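You operate a simulated robot arm through the tools that you are given. There is no shell and no other tool. Be economical: measure what you need, move in short steps, check, and stop when the job is done.

The job below is to be done with a simulated robot arm. You get a single attempt, and the scene is never put back.

Task
Take the flat template from the port rear bench top and leave it on the small table. Then fetch the plumb level and set it on the third bay from the left of the window bench. Then take the set-up card and put it on the bench top over the chest. Then press the gauge button two times. Then take the model plank from the vise bench top and put it on the landing boards in the hull. Then take the bucket and put it on the model shelf board. Then put the red-headed rivet on the small table away on the stern end of the long bench. Do these in the order given. Set down upright: red-headed rivet.
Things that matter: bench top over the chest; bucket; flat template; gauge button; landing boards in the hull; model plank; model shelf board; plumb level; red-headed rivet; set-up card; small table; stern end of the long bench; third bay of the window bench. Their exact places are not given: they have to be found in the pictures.

The check looks at the end state, three seconds after you hand in, the way a careful person would. Anything else that was tipped, shoved, dropped, spilled or broken makes it a failure.

Robot
A 6-joint arm with a four-finger gripper on a trunk, on a base that drives. Base frame: it is fixed to the floor where the robot stands at the start and does not move with it; the origin is under the middle of the robot, x ahead of it, y to its left, z up; the surface under the hand at the start is at about z = 860. Readings come in mm, degrees, newtons and seconds.
With the tool pointing down near the work surface it reaches from about 520 to 900 mm from the robot's upright axis, wherever it stands. Its first joint turns from -166.0 to 166.0 degrees. Places, roughly: bench top over the chest (22x32 cm) [-8940, -1840, 900]; bucket (16x18x13 cm) [-7800, 4300, 1000]; flat template [750, 0, 750]; gauge button [-7800, 4100, 900]; landing boards in the hull [-11600, 700, 800]; model plank (19x3x4 cm) [-14900, -1400, 900]; model shelf board [-4900, 4400, 1200]; plumb level [-12500, 4250, 1000]; red-headed rivet (3x3x5 cm) [-1200, 700, 800]; set-up card [-9500, 2750, 1000]; small table [-1300, 400, 700]; stern end of the long bench [-9300, -100, 500]; third bay of the window bench [-10700, 4200, 900]. Payload 3.43 kg.
The tool frame sits at the grasp point between the pads (the TCP): z along the fingers, y along the line on which they close. The tips reach 30 mm beyond it. Largest opening 120 mm; the body of the gripper starts 85 mm behind the TCP.
Orientation is that of the tool frame in the base frame, as a unit quaternion [w, x, y, z]. With the fingers straight down and closing along the base's y, the tool's x points along the base's -x, its y along +y and its z along -z.

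Tools
- The arm moves only by the tool step_arm. Its argument "commands" is a list that holds one entry, the list of rows, each a list of 7 numbers: the finger opening in mm, from 0 to 120, then the shift along the base's x, y, z in mm, then the turn, a rotation vector about the base's x, y, z in degrees. In form: [[[claw, tx, ty, tz, ax, ay, az], ...]]. A call has 1 to 20 rows; each row is the pose to reach, as a shift and turn from the pose commanded when the call began. Rows are played at 5 a second. More than 50 mm and 8.6 degrees between two rows, or a gripper value outside its range, and nothing of the call is played. Where a pose cannot be reached the arm comes as near as it can. A force on the tool above 40 N (or 10 N above the force at the start of the call, whichever is more), or a blocked arm, ends the call early, and 0.2 s more pass. The fingers move at their own pace and stop on an object; they squeeze with about 37 N. The grip force told is the motor's: it shows also when the fingers shut on nothing. Time passes only in rows, and 0.2 s behind the last, so rows that repeat a pose let the fingers close. The reply holds the time, the measured pose of the TCP, the force on the tool along the base axes, the opening and the grip force, in the units named above and with some noise, with the torque about the TCP (base axes, N m) and any sound that the robot's microphone picked up, and new pictures: "show" is both (left out), scene, wrist or none.
- Cameras (640 x 400 px; columns grow to the right, rows downward): "scene" is now at [56.8, 178.5, 1641.4]; the picture's right is [-0.27, -0.96, 0.00], its down [-0.69, 0.19, -0.70] and it looks along [0.67, -0.19, -0.72] (base axes); focal length 287 px, centre (320, 200). "wrist" rides on the gripper at [71, -17, -121] in the tool frame; the picture's right is [0.23, 0.97, 0.00], its down [-0.81, 0.19, -0.55] and it looks along [-0.54, 0.13, 0.83] (tool axes); focal length 275 px, centre (320, 200).
- raise_lower(by): slides the trunk up (or, below 0, down) by that many mm; the arm and the scene camera ride with it, the base frame stays. It gives what a move gives, with no picture.
- steer(legs): drives the robot by 1 to 6 legs, each [ahead, left, turn to the left] in mm, mm and degrees, along the robot's own axes; the way and the turn of a leg run together, so that a leg with both is an arc; at most 1500 mm and 180 degrees a leg. The arm and the cameras ride along, it lands a little off, and it stops where it bumps. It gives what a move gives, and a new picture of the scene camera.
- turn_head(pan, tilt): turns the head with the scene camera to pan (to the left, within 120 degrees either way) and tilt (down, from -29 to 69), counted from straight ahead of the robot. It gives what a move gives, and a new picture of the scene camera.
- measure_at(camera, pixels): for up to 12 pixels [column, row] of the newest picture of that camera ("zoom" is the newest enlarged one), the place [x, y, z] in the base frame of the surface seen there, good to about 2 mm. It takes no simulated time.
- zoom(camera, box): a new picture of the part [left, top, right, bottom] of that camera's present view, enlarged. It takes no simulated time.
- finish_job(): hands the job in; it is judged then, once.

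Work in short steps. Measure before you move; look again where a grasp or a placing could have gone wrong, and mend it. You have 131 turns and 260 pictures in all, those below and enlarged ones among them. Open the gripper and draw the arm clear of the work before you hand the job in, unless the task says otherwise; then end with one line.

The tools are called after "Request:" as a command line: name --argument value ..., lists and objects as JSON in quotes. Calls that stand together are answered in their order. step_arm: Moves the arm, as the interface text tells. Its arguments: {"type":"object","properties":{"commands":{"type":"array","items":{"type":"array","items":{"type":"array","items":{"type":"number"}}}},"show":{"type":"string","enum":["both","scene","wrist","none"]}},"required":["commands"]} The other tools are called the same way: raise_lower (by) slides the trunk up or down; steer (legs) drives the base; turn_head (pan, tilt) turns the head that bears the scene camera; measure_at (camera, pixels) gives the place of the surface under pixels of a picture; zoom (camera, box) takes an enlarged picture of a part of a camera's view; finish_job () hands the job in.

At the start:

```text
t: 0.0
eef_pos: [525.0, 152.1, 1108.8]
orientation: [0.0, 0.0, 1.0, -0.001]
wrist_force: [-0.3, -0.3, 0.3]
torque: [-0.03, -0.02, 0.0]
gripper_width: 120.1
finger_force: 0.2
trunk travel left (down, up): [-225.0, 315.0]
robot x, y, heading: [2.8, -2.7, -0.0]
head pan, tilt: [-15.8, 45.7]
```

scene: 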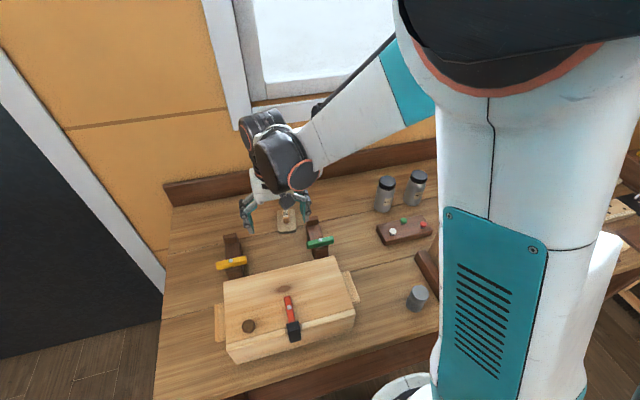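
wrist: 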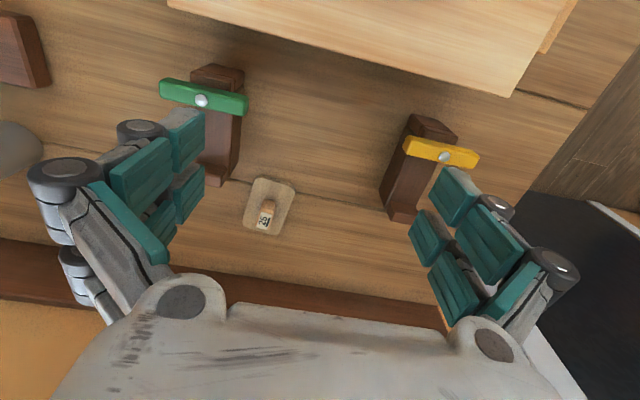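

The bench ahead shows a wooden box, two clamps, and a small tagged plate at (288,220). I'll enlarge the view to find the flat template.

Request:
zoom --camera "scene" --box '[150, 150, 450, 380]'

Request:
measure_at --camera "scene" --pixels '[[288, 222], [285, 205], [290, 300], [250, 325], [405, 232], [417, 295], [230, 262], [320, 242], [200, 250], [225, 275], [350, 265], [180, 380]]'

Request:
turn_head --pan -60 --tilt 40

```text
1.74 times, centred on (300, 265) of scene
```

zoom: 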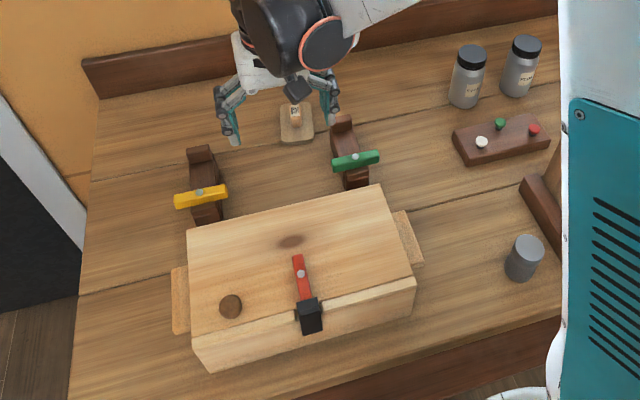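

```text
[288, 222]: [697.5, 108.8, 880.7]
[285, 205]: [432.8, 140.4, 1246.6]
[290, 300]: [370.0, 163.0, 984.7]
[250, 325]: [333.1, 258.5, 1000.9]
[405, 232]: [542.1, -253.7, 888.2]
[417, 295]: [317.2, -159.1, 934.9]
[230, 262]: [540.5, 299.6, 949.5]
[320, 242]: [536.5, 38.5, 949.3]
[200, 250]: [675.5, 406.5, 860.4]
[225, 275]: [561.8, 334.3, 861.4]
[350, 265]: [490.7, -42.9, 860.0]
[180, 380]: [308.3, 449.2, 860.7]
```

```text
t: 1.1
eef_pos: [525.8, 153.9, 1109.4]
orientation: [0.0, 0.0, 1.0, 0.0]
wrist_force: [0.0, -0.1, 0.2]
torque: [-0.01, 0.02, -0.01]
gripper_width: 119.9
finger_force: 0.0
trunk travel left (down, up): [-225.0, 315.0]
robot x, y, heading: [-2.3, -3.6, -0.2]
head pan, tilt: [-60.0, 40.0]
```

scene: 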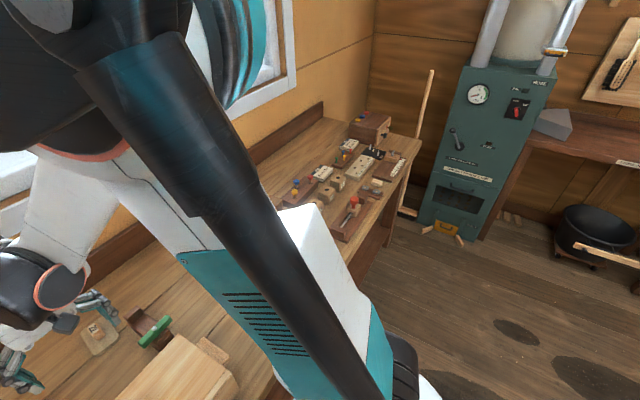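

The tagged plate could be the template or a decoy. I'll look at it in the wrist view and pan the head to see the right half of the bench.

Request:
zoom --camera "wrist" --box '[150, 50, 490, 260]'

Request:
zoom --camera "scene" --box '[260, 100, 430, 250]'

Request:
turn_head --pan 20 --tilt 60

```text
1.88 times, centred on (320, 155) of wrist
```

zoom: 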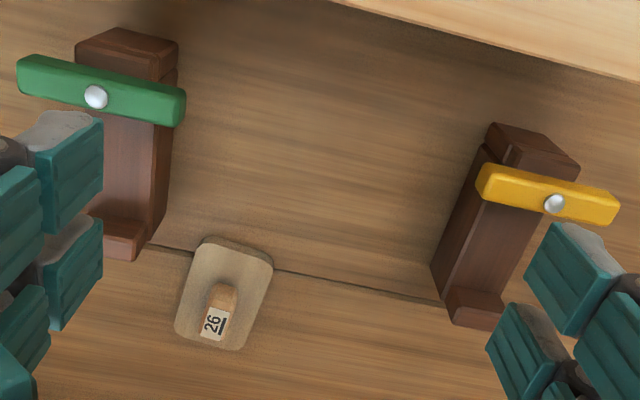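

```text
2.67 times, centred on (345, 175) of scene
```

zoom: 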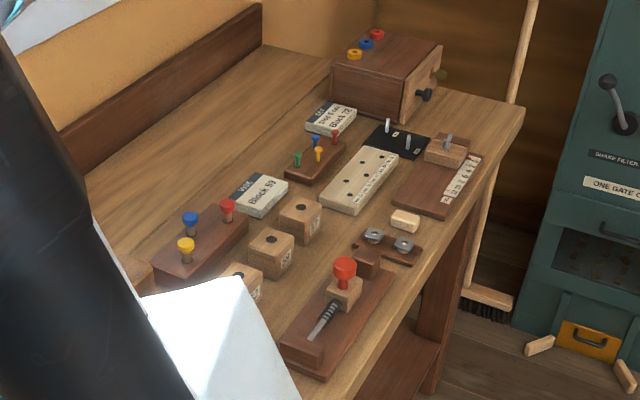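

```text
t: 2.6
eef_pos: [525.7, 153.2, 1108.8]
orientation: [0.0, 0.0, 1.0, 0.0]
wrist_force: [0.2, 0.0, 0.3]
torque: [0.02, -0.02, -0.03]
gripper_width: 119.8
finger_force: 0.0
trunk travel left (down, up): [-225.0, 315.0]
robot x, y, heading: [-0.7, 0.0, -0.2]
head pan, tilt: [20.0, 60.0]
```

scene: 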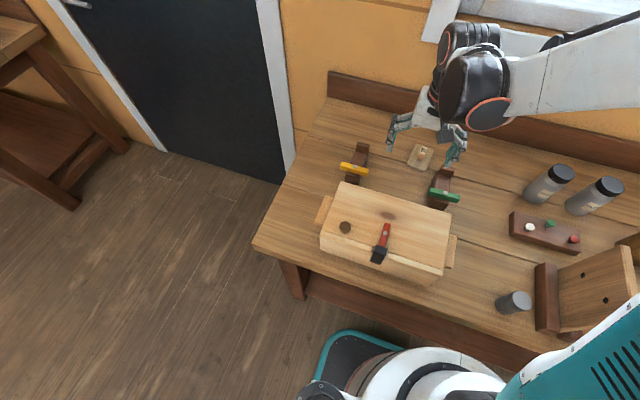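

The tagged plate is most likely the flat template (a plate with a small grasp block). I'll measure its block and corners in the wrist picture.

Request:
measure_at --camera "wrist" --pixels '[[271, 203], [263, 222], [269, 210], [262, 202], [276, 207], [259, 179], [291, 188], [277, 232], [247, 223], [268, 215], [265, 192], [258, 215]]'

Request:
zoom --camera "wrist" --box '[235, 165, 305, 245]'

Request:
zoom --camera "scene" --box '[300, 120, 500, 280]'

```text
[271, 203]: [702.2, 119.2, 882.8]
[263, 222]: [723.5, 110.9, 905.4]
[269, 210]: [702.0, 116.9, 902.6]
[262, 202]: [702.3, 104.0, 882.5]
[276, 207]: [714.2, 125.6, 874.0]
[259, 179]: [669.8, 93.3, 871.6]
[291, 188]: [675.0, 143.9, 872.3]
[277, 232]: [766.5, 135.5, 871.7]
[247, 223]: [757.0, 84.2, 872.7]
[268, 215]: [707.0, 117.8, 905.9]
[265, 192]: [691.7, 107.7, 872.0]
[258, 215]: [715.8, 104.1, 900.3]
```

```text
5.00 times, centred on (270, 205) of wrist
```

zoom: 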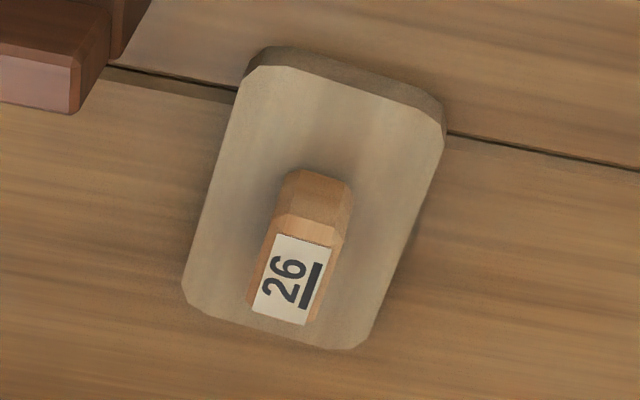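

```text
2.50 times, centred on (400, 200) of scene
```

zoom: 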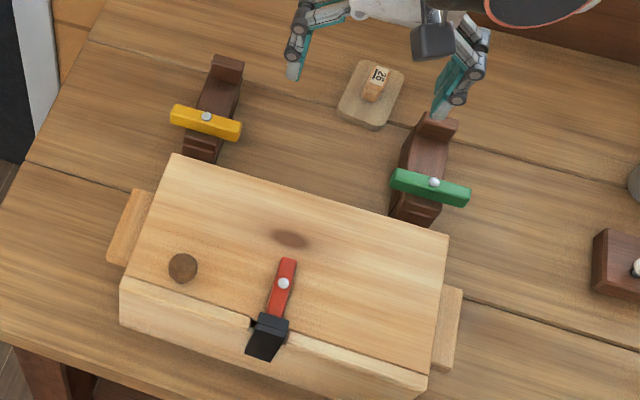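

The plate is about 95×55×12 mm with a label block on top. Before committing I check the rest of the bench for other candidates.

Request:
turn_head --pan -20 --tilt 60

Request:
turn_head --pan -100 --tilt 30

Request:
turn_head --pan 100 --tilt 30

```text
t: 3.7
eef_pos: [524.6, 153.8, 1107.5]
orientation: [-0.001, 0.001, 1.0, 0.0]
wrist_force: [0.2, -0.3, 0.3]
torque: [0.02, 0.0, 0.02]
gripper_width: 120.1
finger_force: 0.0
trunk travel left (down, up): [-225.0, 315.0]
robot x, y, heading: [0.5, -1.0, 0.0]
head pan, tilt: [-20.0, 60.0]
```

scene: 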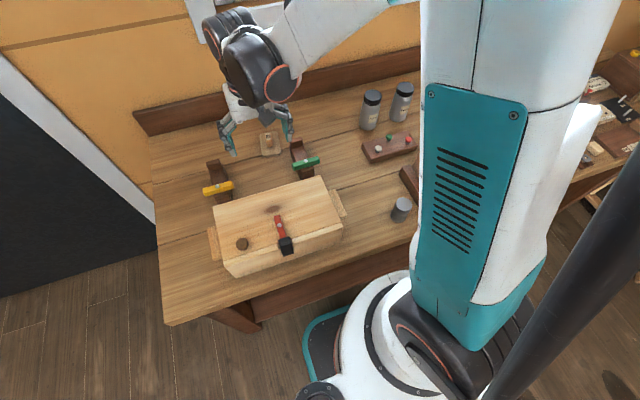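

```text
t: 5.2
eef_pos: [525.7, 152.2, 1109.1]
orientation: [0.0, 0.0, 1.0, 0.001]
wrist_force: [0.5, -0.5, -0.4]
torque: [-0.01, -0.02, -0.01]
gripper_width: 120.2
finger_force: 0.2
trunk travel left (down, up): [-225.0, 315.0]
robot x, y, heading: [3.4, 1.4, 0.0]
head pan, tilt: [-100.0, 30.0]
```

scene: 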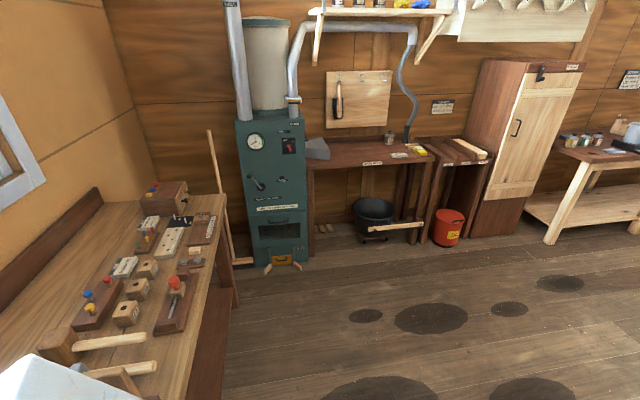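

```text
t: 8.2
eef_pos: [524.7, 153.8, 1107.7]
orientation: [0.001, 0.0, 1.0, 0.0]
wrist_force: [0.1, -0.6, 0.5]
torque: [-0.02, 0.03, -0.02]
gripper_width: 119.8
finger_force: 0.0
trunk travel left (down, up): [-225.0, 315.0]
robot x, y, heading: [-0.8, -3.4, 0.3]
head pan, tilt: [100.0, 30.0]
```

scene: 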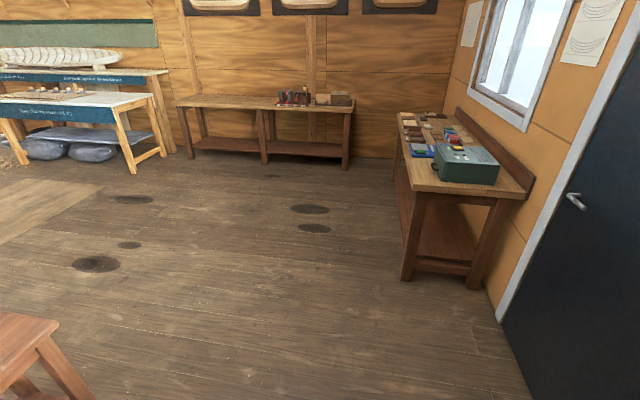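

Only the tagged plate fits the description. Its block is centred at about (714,112), top z 906, axis turned about -6°. I move above it with a 60 mm opening.

Request:
step_arm --commands '[[[100, 47, -10, 0, 0, 0, -2], [80, 94, -20, 0, 0, 0, -4], [60, 141, -30, 0, 0, 0, -6], [60, 188, -41, 0, 0, 0, -6], [60, 189, -41, -40, 0, 0, -6], [60, 189, -41, -80, 0, 0, -6], [60, 189, -41, -120, 0, 0, -6], [60, 189, -41, -140, 0, 0, -6], [60, 189, -41, -140, 0, 0, -6], [60, 189, -41, -140, 0, 0, -6]]]' --show "wrist"

```text
t: 10.4
eef_pos: [713.6, 113.0, 968.6]
orientation: [0.0, 0.052, 0.999, 0.0]
wrist_force: [-1.2, 0.8, 0.3]
torque: [0.02, 0.0, 0.0]
gripper_width: 60.0
finger_force: 0.0
trunk travel left (down, up): [-225.0, 315.0]
robot x, y, heading: [-1.2, -1.2, -0.2]
head pan, tilt: [100.0, 30.0]
```

wrist: 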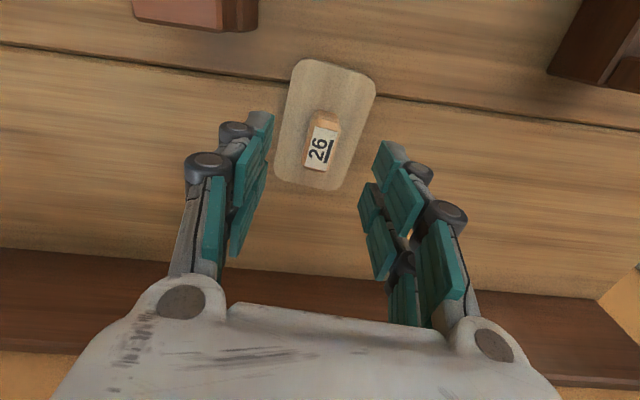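

I re-measure the block from closer: top edges and plate corners.

Request:
measure_at --camera "wrist" --pixels '[[311, 126], [338, 131], [304, 166], [329, 171], [318, 148], [296, 66], [371, 80], [277, 172], [338, 188], [322, 118]]'

Request:
zoom --camera "wrist" --box '[220, 40, 420, 210]'

```text
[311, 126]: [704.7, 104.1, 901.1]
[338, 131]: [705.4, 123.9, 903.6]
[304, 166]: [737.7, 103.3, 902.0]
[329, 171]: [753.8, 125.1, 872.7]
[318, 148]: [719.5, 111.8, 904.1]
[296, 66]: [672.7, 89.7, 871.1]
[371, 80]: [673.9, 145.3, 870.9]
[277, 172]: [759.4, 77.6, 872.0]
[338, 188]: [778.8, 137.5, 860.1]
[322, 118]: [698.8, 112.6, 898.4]
```

```text
2.35 times, centred on (320, 125) of wrist
```

zoom: 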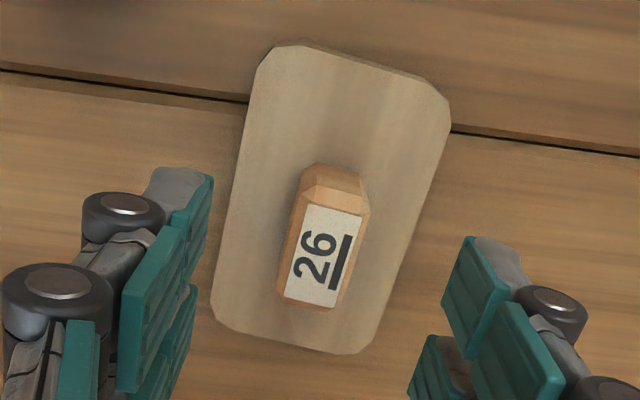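

The block centre is near (719,113), width about 20 mm. I descend to TCP z≈906, close and lift a little.

Request:
step_arm --commands '[[[60, 5, 0, -30, 0, 0, 0], [60, 5, 0, -62, 0, 0, 0], [60, 5, 0, -62, 0, 0, 0], [0, 5, 0, -62, 0, 0, 0], [0, 5, 0, -62, 0, 0, 0], [0, 5, 0, -62, 0, 0, 0], [0, 5, 0, -62, 0, 0, 0], [0, 5, 0, -22, 0, 0, 0], [0, 5, 0, 28, 0, 0, 0], [0, 5, 0, 78, 0, 0, 0], [0, 5, 0, 128, 0, 0, 0], [0, 5, 0, 140, 0, 0, 0]]]' --show "wrist"

```text
t: 13.0
eef_pos: [719.0, 112.0, 1108.7]
orientation: [0.001, 0.053, 0.999, 0.0]
wrist_force: [1.1, 0.1, -2.2]
torque: [0.03, 0.0, -0.03]
gripper_width: 21.1
finger_force: 37.1
trunk travel left (down, up): [-225.0, 315.0]
robot x, y, heading: [0.1, -3.1, -0.2]
head pan, tilt: [100.0, 30.0]
```

wrist: 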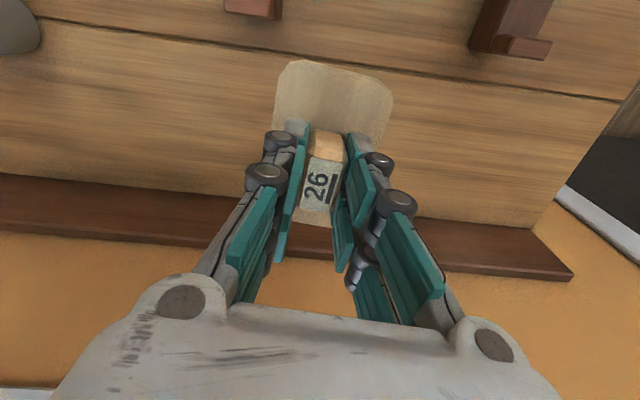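

The block is held (21 mm). I draw the arm in, back off from the bench, then turn left and look toward the small table.

Request:
step_arm --commands '[[[0, -45, -10, 15, 0, 0, 0], [0, -90, -20, 30, 0, 0, 0], [0, -135, -30, 45, 0, 0, 0], [0, -175, -40, 60, 0, 0, 0], [0, -195, -50, 60, 0, 0, 0]]]' --show "none"

Request:
turn_head --pan 40 --tilt 50

Request:
steer --legs '[[-350, 0, 0], [0, 0, 90]]'

```text
t: 14.2
eef_pos: [523.6, 61.1, 1168.7]
orientation: [0.0, 0.051, 0.999, 0.001]
wrist_force: [-0.9, 1.0, 0.1]
torque: [-0.05, -0.05, 0.0]
gripper_width: 21.3
finger_force: 36.9
trunk travel left (down, up): [-225.0, 315.0]
robot x, y, heading: [3.7, 2.3, -0.1]
head pan, tilt: [100.0, 30.0]
```

```text
t: 15.5
eef_pos: [524.2, 63.3, 1168.0]
orientation: [0.0, 0.052, 0.999, 0.001]
wrist_force: [-0.7, -0.2, -0.8]
torque: [0.0, -0.01, -0.01]
gripper_width: 21.3
finger_force: 37.0
trunk travel left (down, up): [-225.0, 315.0]
robot x, y, heading: [-2.1, 1.0, -0.1]
head pan, tilt: [40.0, 50.0]
```

scene: 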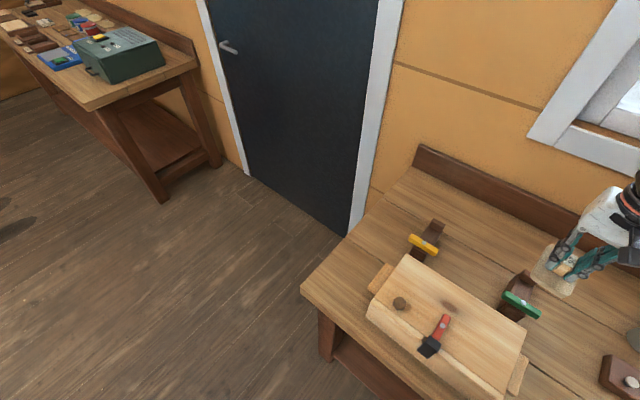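

```text
t: 21.6
eef_pos: [-416.5, 524.9, 1168.3]
orientation: [0.0, -0.67, 0.743, 0.0]
wrist_force: [-0.1, 0.3, -0.4]
torque: [0.0, 0.0, 0.01]
gripper_width: 21.4
finger_force: 37.4
trunk travel left (down, up): [-225.0, 315.0]
robot x, y, heading: [-350.8, -0.9, 90.1]
head pan, tilt: [40.0, 50.0]
```

scene: 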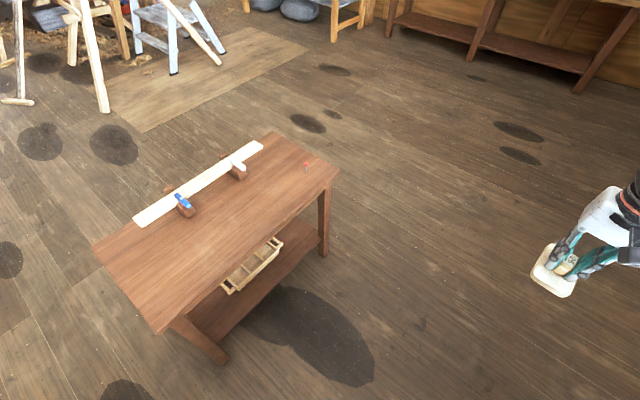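

The small table is in view with the red-headed rivet at (307,166) and a plank held in supports. I measure it.

Request:
measure_at --camera "scene" --pixels '[[307, 166], [305, 171], [272, 133], [337, 175], [160, 332], [95, 247], [260, 205], [200, 240], [250, 170], [185, 205], [140, 220], [195, 213]]'

Request:
zoom --camera "scene" --box '[80, 120, 360, 340]'

```text
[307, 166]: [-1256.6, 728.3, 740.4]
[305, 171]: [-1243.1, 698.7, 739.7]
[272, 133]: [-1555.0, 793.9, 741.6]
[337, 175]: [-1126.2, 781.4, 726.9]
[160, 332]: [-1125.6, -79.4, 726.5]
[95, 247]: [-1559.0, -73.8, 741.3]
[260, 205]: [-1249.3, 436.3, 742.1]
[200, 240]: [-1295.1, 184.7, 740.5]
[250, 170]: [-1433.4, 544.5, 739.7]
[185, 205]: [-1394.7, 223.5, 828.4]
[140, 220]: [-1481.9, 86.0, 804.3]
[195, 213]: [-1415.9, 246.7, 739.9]
```

```text
1.82 times, centred on (220, 230) of scene
```

zoom: 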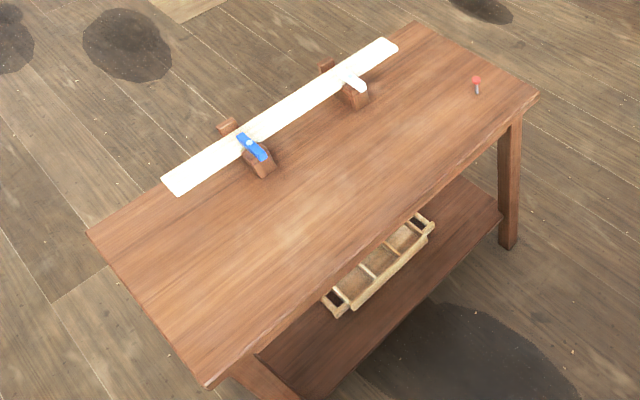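

Table top is at z=740, spanning x -1560..-1125, y -77..790, with free area near (-1250,330). I drive to face it and lower the trunk 120 mm.

Request:
steer --legs '[[350, 0, 0], [0, 0, 90], [200, 0, 0]]'

Request:
raise_lower --by -120

Request:
turn_head --pan 0 --tilt 50

```text
t: 28.9
eef_pos: [-1078.2, 288.5, 1168.5]
orientation: [0.0, 0.999, -0.051, 0.0]
wrist_force: [-0.5, -0.2, -0.1]
torque: [0.02, -0.03, -0.03]
gripper_width: 21.3
finger_force: 37.3
trunk travel left (down, up): [-225.0, 315.0]
robot x, y, heading: [-556.6, 350.9, -179.7]
head pan, tilt: [40.0, 50.0]
```

scene: 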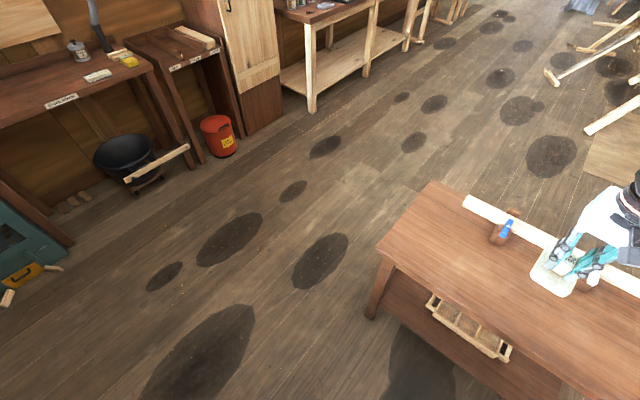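

```text
t: 30.4
eef_pos: [-1078.0, 287.7, 1048.7]
orientation: [-0.001, 0.999, -0.051, 0.0]
wrist_force: [-0.2, -0.2, 0.5]
torque: [0.03, 0.01, 0.01]
gripper_width: 21.0
finger_force: 36.9
trunk travel left (down, up): [-105.0, 435.0]
robot x, y, heading: [-555.1, 353.7, -179.8]
head pan, tilt: [40.0, 50.0]
```

```text
t: 31.4
eef_pos: [-1078.2, 288.0, 1048.3]
orientation: [0.001, 0.999, -0.051, 0.0]
wrist_force: [-0.4, 0.5, -0.5]
torque: [0.0, 0.0, -0.01]
gripper_width: 21.6
finger_force: 37.3
trunk travel left (down, up): [-105.0, 435.0]
robot x, y, heading: [-554.3, 349.5, -179.9]
head pan, tilt: [0.0, 50.0]
```

scene: 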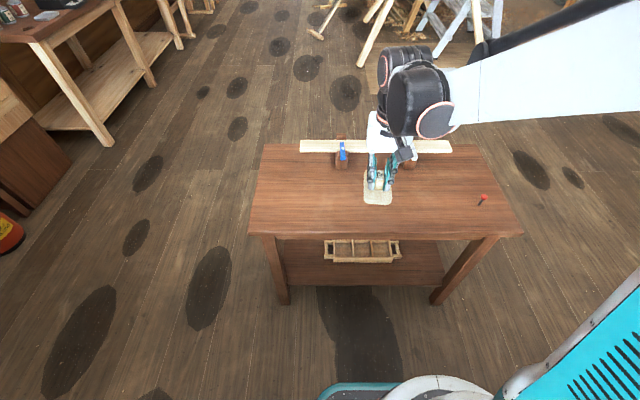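

I place it at about (-1243,288): extend 165 mm ahead, descend to TCP z≈788, and release.

Request:
step_arm --commands '[[[0, -42, 0, 0, 0, 0, 0], [0, -84, 0, 0, 0, 0, 0], [0, -126, 0, 0, 0, 0, 0], [0, -165, 0, 0, 0, 0, 0], [0, -165, 0, -45, 0, 0, 0], [0, -165, 0, -90, 0, 0, 0], [0, -165, 0, -135, 0, 0, 0], [0, -165, 0, -180, 0, 0, 0], [0, -165, 0, -220, 0, 0, 0], [0, -165, 0, -245, 0, 0, 0], [0, -165, 0, -255, 0, 0, 0], [0, -165, 0, -260, 0, 0, 0], [0, -165, 0, -260, 0, 0, 0]]]' --show "wrist"

```text
t: 34.2
eef_pos: [-1241.9, 288.1, 788.2]
orientation: [0.001, 0.999, -0.051, 0.0]
wrist_force: [-0.6, -0.7, -0.6]
torque: [-0.04, 0.03, 0.0]
gripper_width: 21.5
finger_force: 36.8
trunk travel left (down, up): [-105.0, 435.0]
robot x, y, heading: [-551.6, 351.6, -179.9]
head pan, tilt: [0.0, 50.0]
```

wrist: 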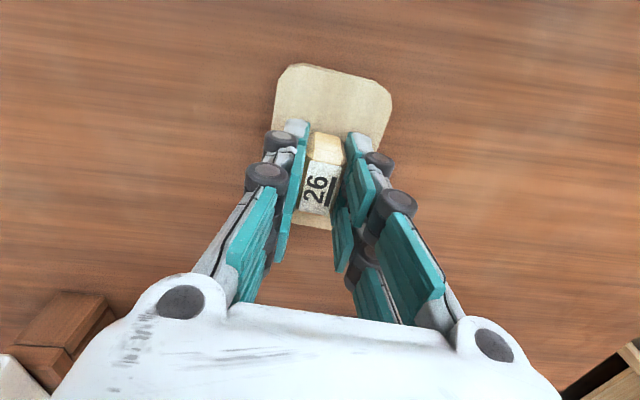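

The plate seems about at the surface. I lower 2 mm more, release, and rise.

Request:
step_arm --commands '[[[0, 0, 0, -2, 0, 0, 0], [0, 0, 0, -2, 0, 0, 0], [50, 0, 0, -2, 0, 0, 0], [60, 0, 0, -2, 0, 0, 0], [60, 0, 0, -2, 0, 0, 0], [60, 0, 0, 40, 0, 0, 0], [60, 0, 0, 90, 0, 0, 0], [60, 0, 0, 140, 0, 0, 0], [60, 0, 0, 190, 0, 0, 0], [60, 0, 0, 240, 0, 0, 0], [60, 0, 0, 260, 0, 0, 0]]]' --show "both"

```text
t: 36.6
eef_pos: [-1243.7, 288.9, 1048.4]
orientation: [0.0, 0.999, -0.052, 0.0]
wrist_force: [0.3, 0.6, -0.2]
torque: [-0.01, 0.02, 0.01]
gripper_width: 59.9
finger_force: 0.0
trunk travel left (down, up): [-105.0, 435.0]
robot x, y, heading: [-551.1, 347.3, -179.9]
head pan, tilt: [0.0, 50.0]
```

scene: 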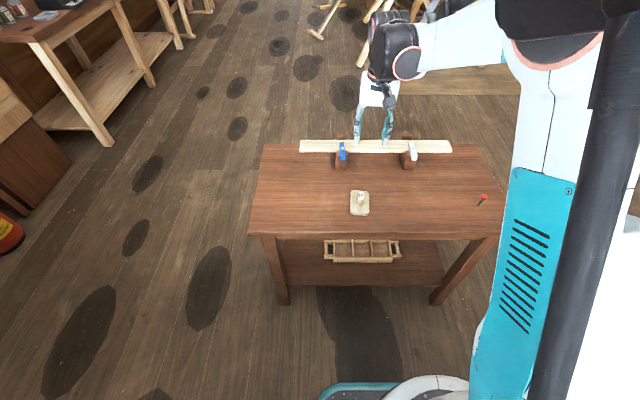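
wrist: 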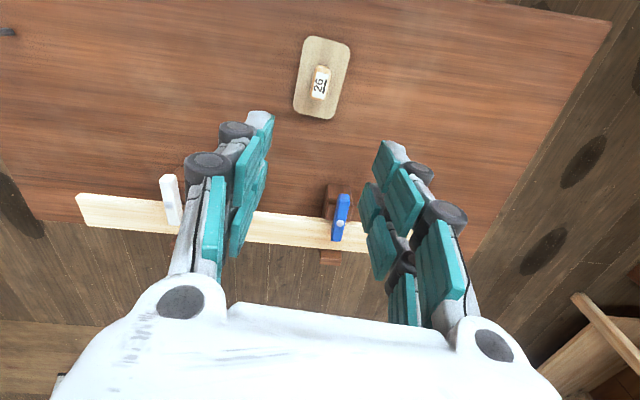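

Template placed cleanly. Now retract the arm, raise the trunk again, and look down the shop toward the window side.

Request:
step_arm --commands '[[[60, 45, 0, 15, 0, 0, 0], [60, 90, 0, 30, 0, 0, 0], [60, 135, 0, 45, 0, 0, 0], [60, 165, 0, 60, 0, 0, 0]]]' --show "none"

Request:
raise_lower --by 120

Request:
turn_head --pan -25 --tilt 15

Request:
turn_head --pan 25 --tilt 15

Request:
turn_head --pan -75 --tilt 15

```text
t: 37.6
eef_pos: [-1076.9, 287.3, 1108.7]
orientation: [0.0, 0.999, -0.052, 0.0]
wrist_force: [1.2, -0.3, 0.1]
torque: [0.02, 0.03, 0.0]
gripper_width: 60.0
finger_force: 0.0
trunk travel left (down, up): [-105.0, 435.0]
robot x, y, heading: [-554.0, 351.5, -179.8]
head pan, tilt: [0.0, 50.0]
```

```text
t: 39.1
eef_pos: [-1079.4, 287.5, 1227.2]
orientation: [0.0, 0.999, -0.052, 0.0]
wrist_force: [-0.3, -0.2, -0.8]
torque: [-0.02, -0.02, 0.03]
gripper_width: 59.8
finger_force: 0.1
trunk travel left (down, up): [-225.0, 315.0]
robot x, y, heading: [-555.1, 352.2, -179.9]
head pan, tilt: [0.0, 50.0]
```

```text
t: 40.2
eef_pos: [-1077.3, 287.6, 1228.1]
orientation: [0.0, 0.999, -0.051, 0.0]
wrist_force: [-0.1, -0.6, -0.4]
torque: [0.02, -0.03, -0.01]
gripper_width: 60.1
finger_force: 0.1
trunk travel left (down, up): [-225.0, 315.0]
robot x, y, heading: [-555.8, 350.8, -179.7]
head pan, tilt: [-25.0, 15.0]
```

scene: 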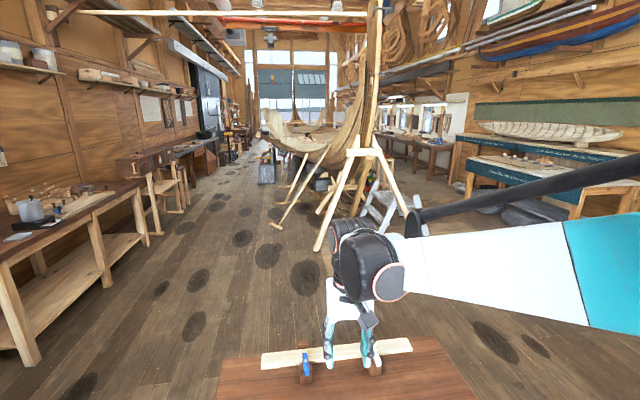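

```text
t: 41.3
eef_pos: [-1078.0, 287.8, 1227.7]
orientation: [0.001, 0.999, -0.051, 0.0]
wrist_force: [0.6, -0.8, -0.3]
torque: [0.0, 0.01, 0.01]
gripper_width: 60.2
finger_force: 0.0
trunk travel left (down, up): [-225.0, 315.0]
robot x, y, heading: [-551.9, 350.9, -179.9]
head pan, tilt: [25.0, 15.0]
```

scene: 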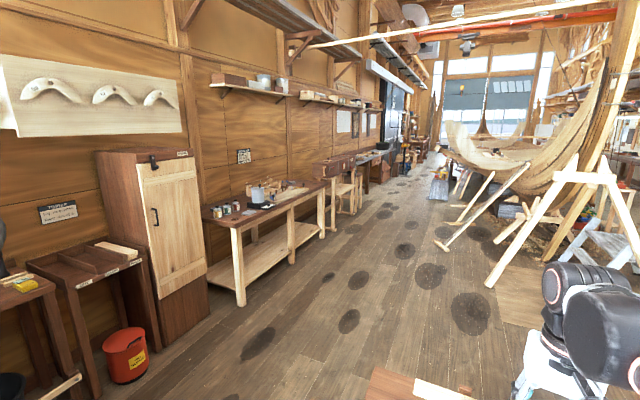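

```text
t: 43.1
eef_pos: [-1076.6, 287.0, 1227.2]
orientation: [0.0, 0.999, -0.052, -0.001]
wrist_force: [0.5, 0.3, 0.4]
torque: [0.0, 0.02, 0.04]
gripper_width: 60.0
finger_force: 0.0
trunk travel left (down, up): [-225.0, 315.0]
robot x, y, heading: [-551.9, 353.3, -179.9]
head pan, tilt: [-75.0, 15.0]
```

scene: 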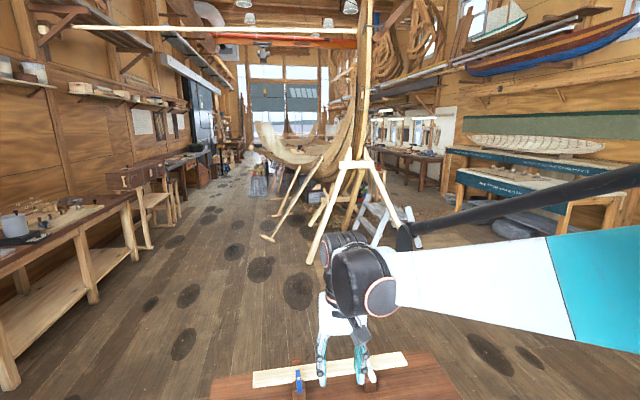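

The pictures at pan -25 and -75 look alike, so I check the true camera direction by taking another view.

Request:
zoom --camera "scene" --box '[0, 0, 640, 400]'

Request:
measure_at --camera "scene" --pixels '[[325, 365], [420, 395], [270, 235], [320, 260], [410, 245], [500, 190], [440, 200], [400, 155], [240, 190], [190, 215], [40, 290], [600, 200]]'

```text
1.00 times, centred on (320, 200) of scene (not enlarged: the box is as wide or as high as the picture)
```

zoom: 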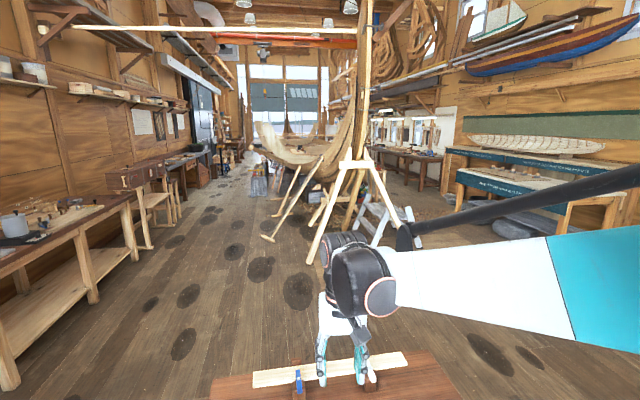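

```text
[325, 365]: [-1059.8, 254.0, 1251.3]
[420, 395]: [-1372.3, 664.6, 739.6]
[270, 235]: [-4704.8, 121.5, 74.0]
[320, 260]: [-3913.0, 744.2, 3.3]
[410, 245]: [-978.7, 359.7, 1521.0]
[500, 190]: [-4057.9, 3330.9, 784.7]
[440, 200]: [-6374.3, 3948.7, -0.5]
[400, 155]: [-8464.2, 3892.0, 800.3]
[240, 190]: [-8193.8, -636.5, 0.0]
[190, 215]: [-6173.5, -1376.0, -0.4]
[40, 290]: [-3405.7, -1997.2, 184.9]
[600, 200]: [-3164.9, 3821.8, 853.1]
```

The view is ahead and slightly right; the window lane runs along y≈3000. I drive toward it: back up slightly, turn to face +y, ahead, then face -x and look.

Request:
steer --legs '[[0, 0, -90], [1500, 0, 0], [600, 0, 0], [0, 0, 90]]'

Request:
turn_head --pan 0 --tilt 20

```text
t: 61.2
eef_pos: [-1078.6, 2395.8, 1227.4]
orientation: [0.0, 0.999, -0.05, 0.0]
wrist_force: [-0.1, 0.1, -1.2]
torque: [0.0, 0.01, 0.0]
gripper_width: 59.9
finger_force: 0.0
trunk travel left (down, up): [-225.0, 315.0]
robot x, y, heading: [-555.2, 2459.7, -179.8]
head pan, tilt: [-75.0, 15.0]
```

scene: 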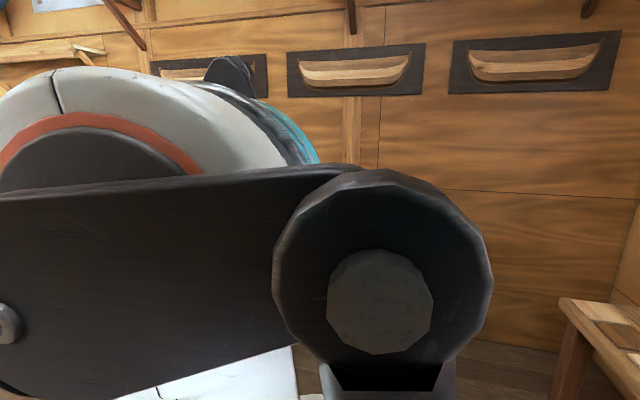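

```text
t: 62.7
eef_pos: [-1078.7, 2395.8, 1227.6]
orientation: [0.0, 0.999, -0.051, 0.0]
wrist_force: [-0.1, 0.0, -0.1]
torque: [0.03, 0.0, 0.0]
gripper_width: 60.0
finger_force: 0.1
trunk travel left (down, up): [-225.0, 315.0]
robot x, y, heading: [-554.3, 2455.9, -180.0]
head pan, tilt: [0.0, 20.0]
```

scene: 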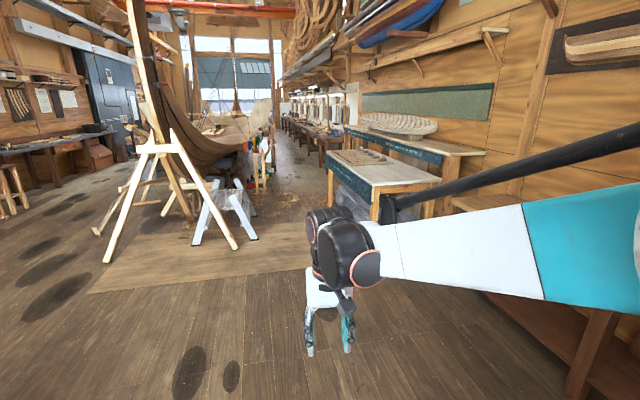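

I measure the lane between the ladder and the blue trestle bench.

Request:
measure_at --camera "scene" --pixels '[[260, 240], [285, 200], [328, 200], [375, 222], [330, 165], [280, 160], [305, 145], [268, 182], [240, 195], [195, 245], [310, 170], [290, 170]]'

Request:
zoom --camera "scene" --box '[190, 80, 450, 250]'

```text
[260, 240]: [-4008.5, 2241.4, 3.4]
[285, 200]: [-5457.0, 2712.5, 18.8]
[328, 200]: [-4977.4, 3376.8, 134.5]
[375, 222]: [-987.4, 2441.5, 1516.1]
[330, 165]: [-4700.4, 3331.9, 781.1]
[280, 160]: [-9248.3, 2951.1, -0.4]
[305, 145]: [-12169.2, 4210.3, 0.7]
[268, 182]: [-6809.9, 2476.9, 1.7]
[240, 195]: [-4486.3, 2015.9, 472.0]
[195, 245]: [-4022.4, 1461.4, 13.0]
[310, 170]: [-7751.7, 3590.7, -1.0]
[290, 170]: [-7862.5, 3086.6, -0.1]
```

```text
2.35 times, centred on (320, 165) of scene
```

zoom: 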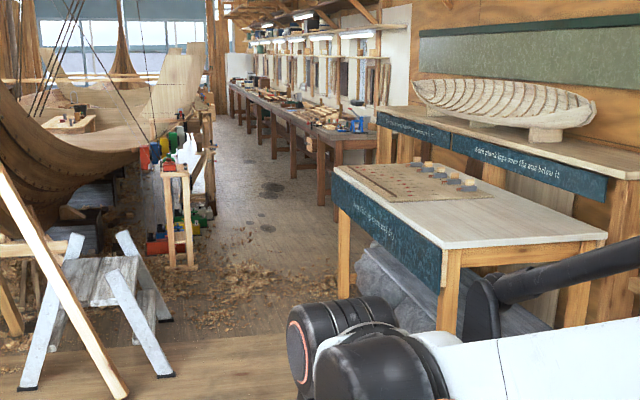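

The lane is clear between y≈2300 and y≈3300. I drive ahead shifting right to y≈2830.

Request:
steer --legs '[[1500, -370, 0], [1500, 0, 0], [1500, -50, 0], [500, 0, 0]]'

Request:
turn_head --pan -15 --tilt 20

```text
refused: leg 1 is longer than a leg can be; nothing moved
```

```text
t: 63.4
eef_pos: [-1079.1, 2396.0, 1227.0]
orientation: [0.0, 0.999, -0.052, 0.0]
wrist_force: [0.0, 0.6, 0.7]
torque: [0.02, 0.03, 0.02]
gripper_width: 60.1
finger_force: 0.0
trunk travel left (down, up): [-225.0, 315.0]
robot x, y, heading: [-553.9, 2459.6, -179.7]
head pan, tilt: [-15.0, 20.0]
```

scene: 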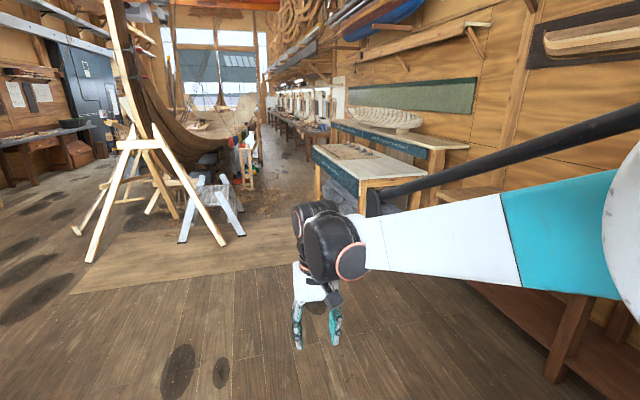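

Leg length is limited to 1500 total; I retry with shorter legs.

Request:
steer --legs '[[1400, -370, 0], [1490, 0, 0], [1490, -50, 0], [500, 0, 0]]'

```text
t: 87.2
eef_pos: [-5975.6, 2763.4, 1227.5]
orientation: [-0.001, 0.999, -0.044, 0.0]
wrist_force: [-0.6, 0.3, 0.3]
torque: [-0.03, 0.01, 0.04]
gripper_width: 60.0
finger_force: 0.0
trunk travel left (down, up): [-225.0, 315.0]
robot x, y, heading: [-5448.8, 2834.4, -178.7]
head pan, tilt: [-15.0, 20.0]
```

scene: 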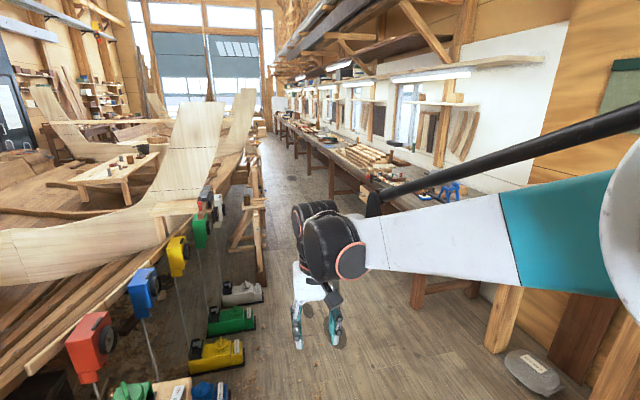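

I measure the rack on the left and the bench edge on the right to choose the lane.

Request:
measure_at --camera "scene" --pixels '[[240, 375], [255, 320], [262, 285], [262, 200], [330, 165], [285, 190], [288, 150], [265, 240], [300, 125], [280, 130], [445, 190], [115, 170]]'

Request:
zoom --camera "scene" --box '[210, 90, 490, 260]'

Request:
zoom --camera "scene" --box '[0, 100, 280, 270]'

```text
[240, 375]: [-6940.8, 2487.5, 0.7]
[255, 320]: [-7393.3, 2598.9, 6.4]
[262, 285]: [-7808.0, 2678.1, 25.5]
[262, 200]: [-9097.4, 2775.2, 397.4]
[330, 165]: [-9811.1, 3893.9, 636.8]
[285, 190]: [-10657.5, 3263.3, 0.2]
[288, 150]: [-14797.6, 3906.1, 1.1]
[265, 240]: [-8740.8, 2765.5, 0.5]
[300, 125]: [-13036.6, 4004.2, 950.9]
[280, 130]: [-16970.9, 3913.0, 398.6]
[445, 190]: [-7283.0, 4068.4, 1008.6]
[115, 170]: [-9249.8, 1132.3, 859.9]
```

```text
2.29 times, centred on (350, 175) of scene
```

zoom: 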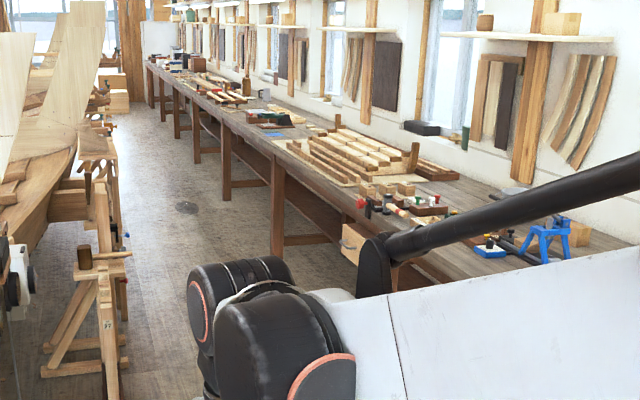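

```text
2.29 times, centred on (140, 185) of scene
```

zoom: 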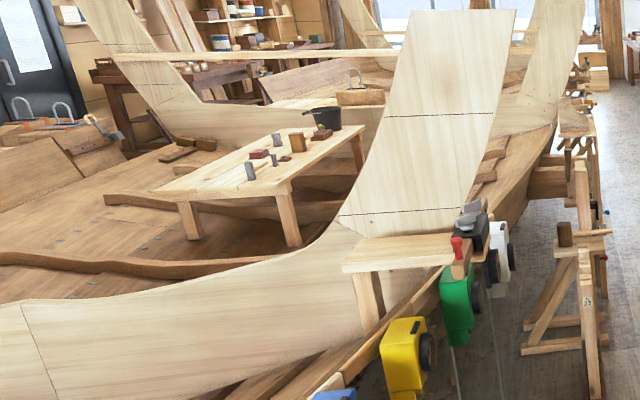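

The window lane is y 2780–3900; I'd run at y≈3300. I check the wooden leg at right (500,345) and the bench end first.

Request:
measure_at --camera "scene" --pixels '[[493, 345], [510, 300], [415, 300], [418, 255], [520, 365], [560, 260], [590, 395], [400, 185]]'

```text
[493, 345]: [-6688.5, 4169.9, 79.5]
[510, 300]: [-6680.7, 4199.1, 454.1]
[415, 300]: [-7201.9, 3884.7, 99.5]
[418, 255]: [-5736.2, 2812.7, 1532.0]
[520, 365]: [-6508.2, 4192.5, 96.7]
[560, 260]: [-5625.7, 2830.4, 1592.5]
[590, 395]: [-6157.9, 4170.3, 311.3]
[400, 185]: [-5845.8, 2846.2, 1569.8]
```

All clear at y>3880. I drive on to about x=-11650, y≈3290.

Request:
steer --legs '[[1000, -350, -1.3], [1400, -100, 0], [1400, 0, 0], [1400, 0, 0], [1000, 0, 0]]'

Request:
turn_head --pan -40 --tilt 30

```text
t: 117.3
eef_pos: [-12189.4, 3266.2, 1226.7]
orientation: [0.0, 0.999, -0.055, 0.0]
wrist_force: [-0.3, 0.6, 0.3]
torque: [-0.02, -0.01, 0.01]
gripper_width: 59.9
finger_force: 0.1
trunk travel left (down, up): [-225.0, 315.0]
robot x, y, heading: [-11662.9, 3326.4, 179.7]
head pan, tilt: [-15.0, 20.0]
```

scene: 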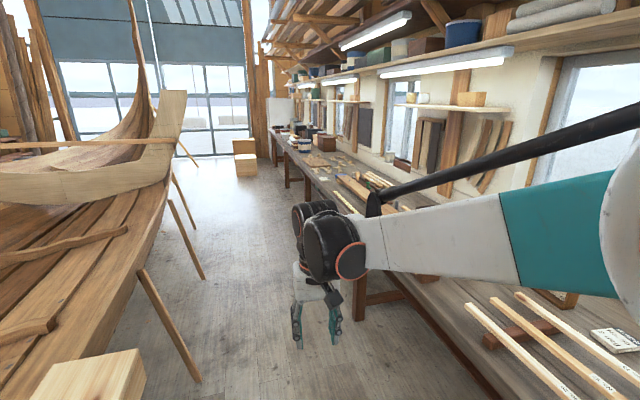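

```text
t: 118.2
eef_pos: [-12189.5, 3265.3, 1228.9]
orientation: [0.0, 0.999, -0.054, 0.0]
wrist_force: [0.1, 0.0, -0.5]
torque: [-0.02, 0.01, -0.01]
gripper_width: 60.1
finger_force: 0.0
trunk travel left (down, up): [-225.0, 315.0]
robot x, y, heading: [-11662.1, 3328.6, 179.8]
head pan, tilt: [-40.0, 30.0]
```

scene: 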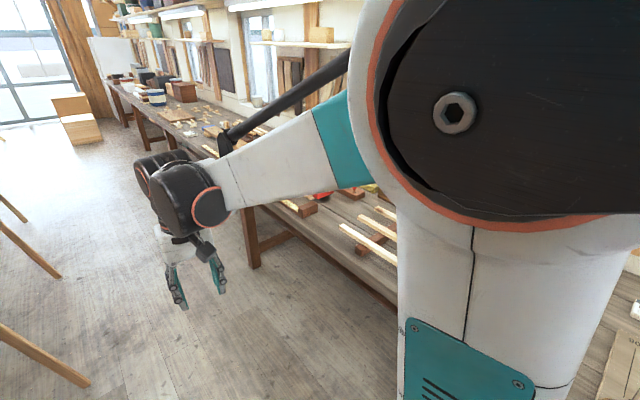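

The arm blocks views to the right, so I turn to face the bench and look left along it.

Request:
steer --legs '[[300, 0, 0], [0, -100, -90]]'

Request:
turn_head --pan 20 --tilt 35

```text
t: 123.9
eef_pos: [-11971.2, 3915.5, 1227.6]
orientation: [0.001, -0.677, 0.736, 0.0]
wrist_force: [-0.3, -0.7, -0.5]
torque: [-0.04, 0.02, 0.0]
gripper_width: 60.0
finger_force: 0.1
trunk travel left (down, up): [-225.0, 315.0]
robot x, y, heading: [-11898.5, 3392.8, 91.1]
head pan, tilt: [-40.0, 30.0]
```

scene: 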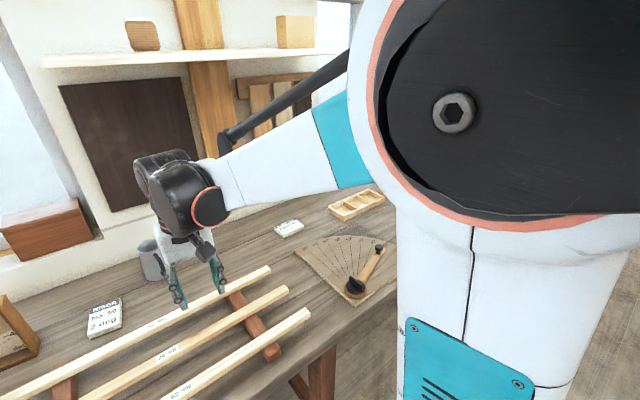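

```text
t: 125.2
eef_pos: [-11971.0, 3915.7, 1228.2]
orientation: [0.0, -0.677, 0.736, 0.0]
wrist_force: [0.3, -1.0, -0.8]
torque: [-0.02, 0.02, -0.02]
gripper_width: 59.9
finger_force: 0.1
trunk travel left (down, up): [-225.0, 315.0]
robot x, y, heading: [-11896.2, 3391.6, 91.5]
head pan, tilt: [20.0, 35.0]
```

scene: 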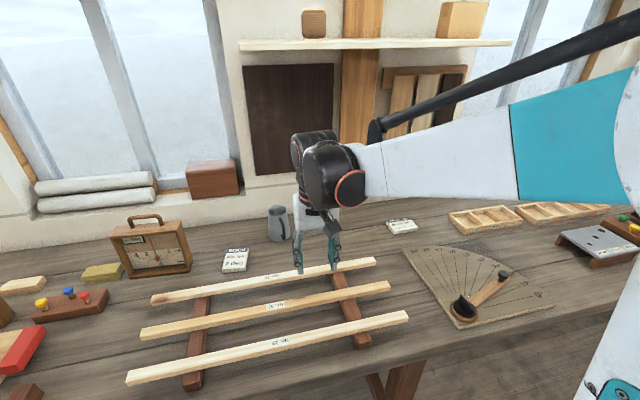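

The wooden-framed device with a handle at (150,248) is likely the plumb level. I zoom and measure.

Request:
zoom --camera "scene" --box '[0, 190, 260, 350]'

Request:
measure_at --camera "scene" --pixels '[[145, 219], [130, 222], [160, 218], [115, 235], [185, 228], [128, 277], [190, 268], [152, 250], [110, 240], [145, 225], [200, 310], [70, 265]]'

```text
2.46 times, centred on (130, 270) of scene
```

zoom: 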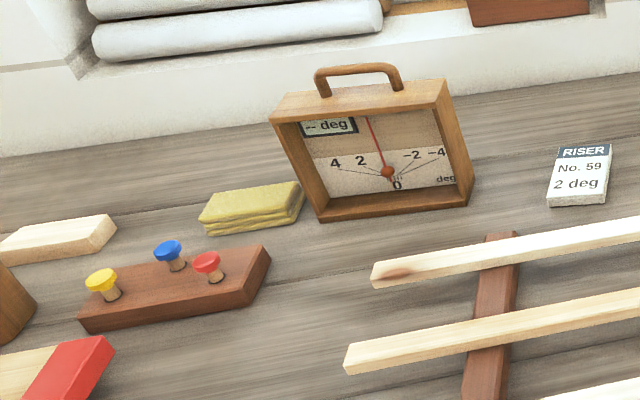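

```text
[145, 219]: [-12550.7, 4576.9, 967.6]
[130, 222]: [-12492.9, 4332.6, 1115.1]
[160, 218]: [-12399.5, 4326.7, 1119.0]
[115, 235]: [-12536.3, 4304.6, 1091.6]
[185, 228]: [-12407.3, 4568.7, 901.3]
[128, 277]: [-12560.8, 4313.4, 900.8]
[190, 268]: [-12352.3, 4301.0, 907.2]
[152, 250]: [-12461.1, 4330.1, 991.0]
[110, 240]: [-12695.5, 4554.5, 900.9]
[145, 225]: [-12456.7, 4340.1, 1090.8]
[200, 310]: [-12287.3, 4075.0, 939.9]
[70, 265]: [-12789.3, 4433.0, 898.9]
```

Handle bar runs along x at about (-12447, 4330), top z≈1122. I move left to stand in front of it.

Request:
steer --legs '[[120, 540, -1.3]]'

Request:
turn_head --pan 10 --tilt 40

```text
t: 128.4
eef_pos: [-12499.0, 4030.6, 1225.9]
orientation: [0.0, -0.669, 0.744, 0.0]
wrist_force: [-0.6, -0.4, 0.4]
torque: [0.0, 0.02, -0.01]
gripper_width: 59.7
finger_force: 0.1
trunk travel left (down, up): [-225.0, 315.0]
robot x, y, heading: [-12432.6, 3506.6, 89.8]
head pan, tilt: [20.0, 35.0]
```

scene: 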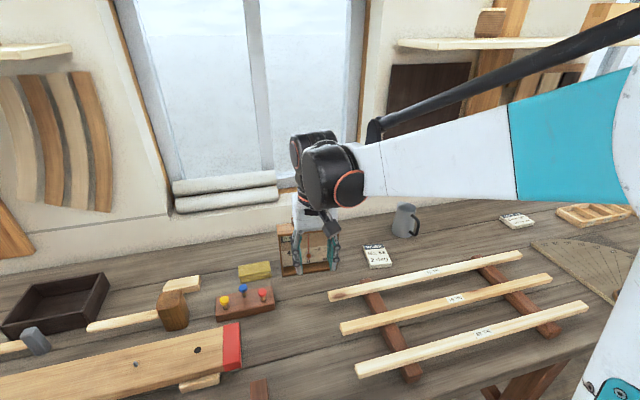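

```text
t: 129.1
eef_pos: [-12497.6, 4031.8, 1227.8]
orientation: [0.001, -0.667, 0.745, 0.0]
wrist_force: [0.4, 0.1, -0.2]
torque: [0.04, 0.01, 0.03]
gripper_width: 59.9
finger_force: 0.1
trunk travel left (down, up): [-225.0, 315.0]
robot x, y, heading: [-12436.5, 3507.6, 90.2]
head pan, tilt: [10.0, 40.0]
```

scene: 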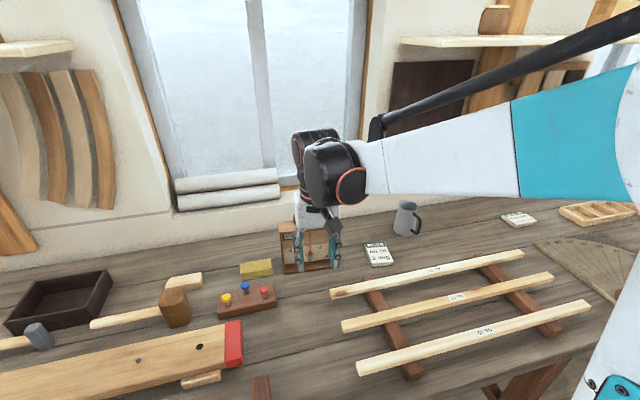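

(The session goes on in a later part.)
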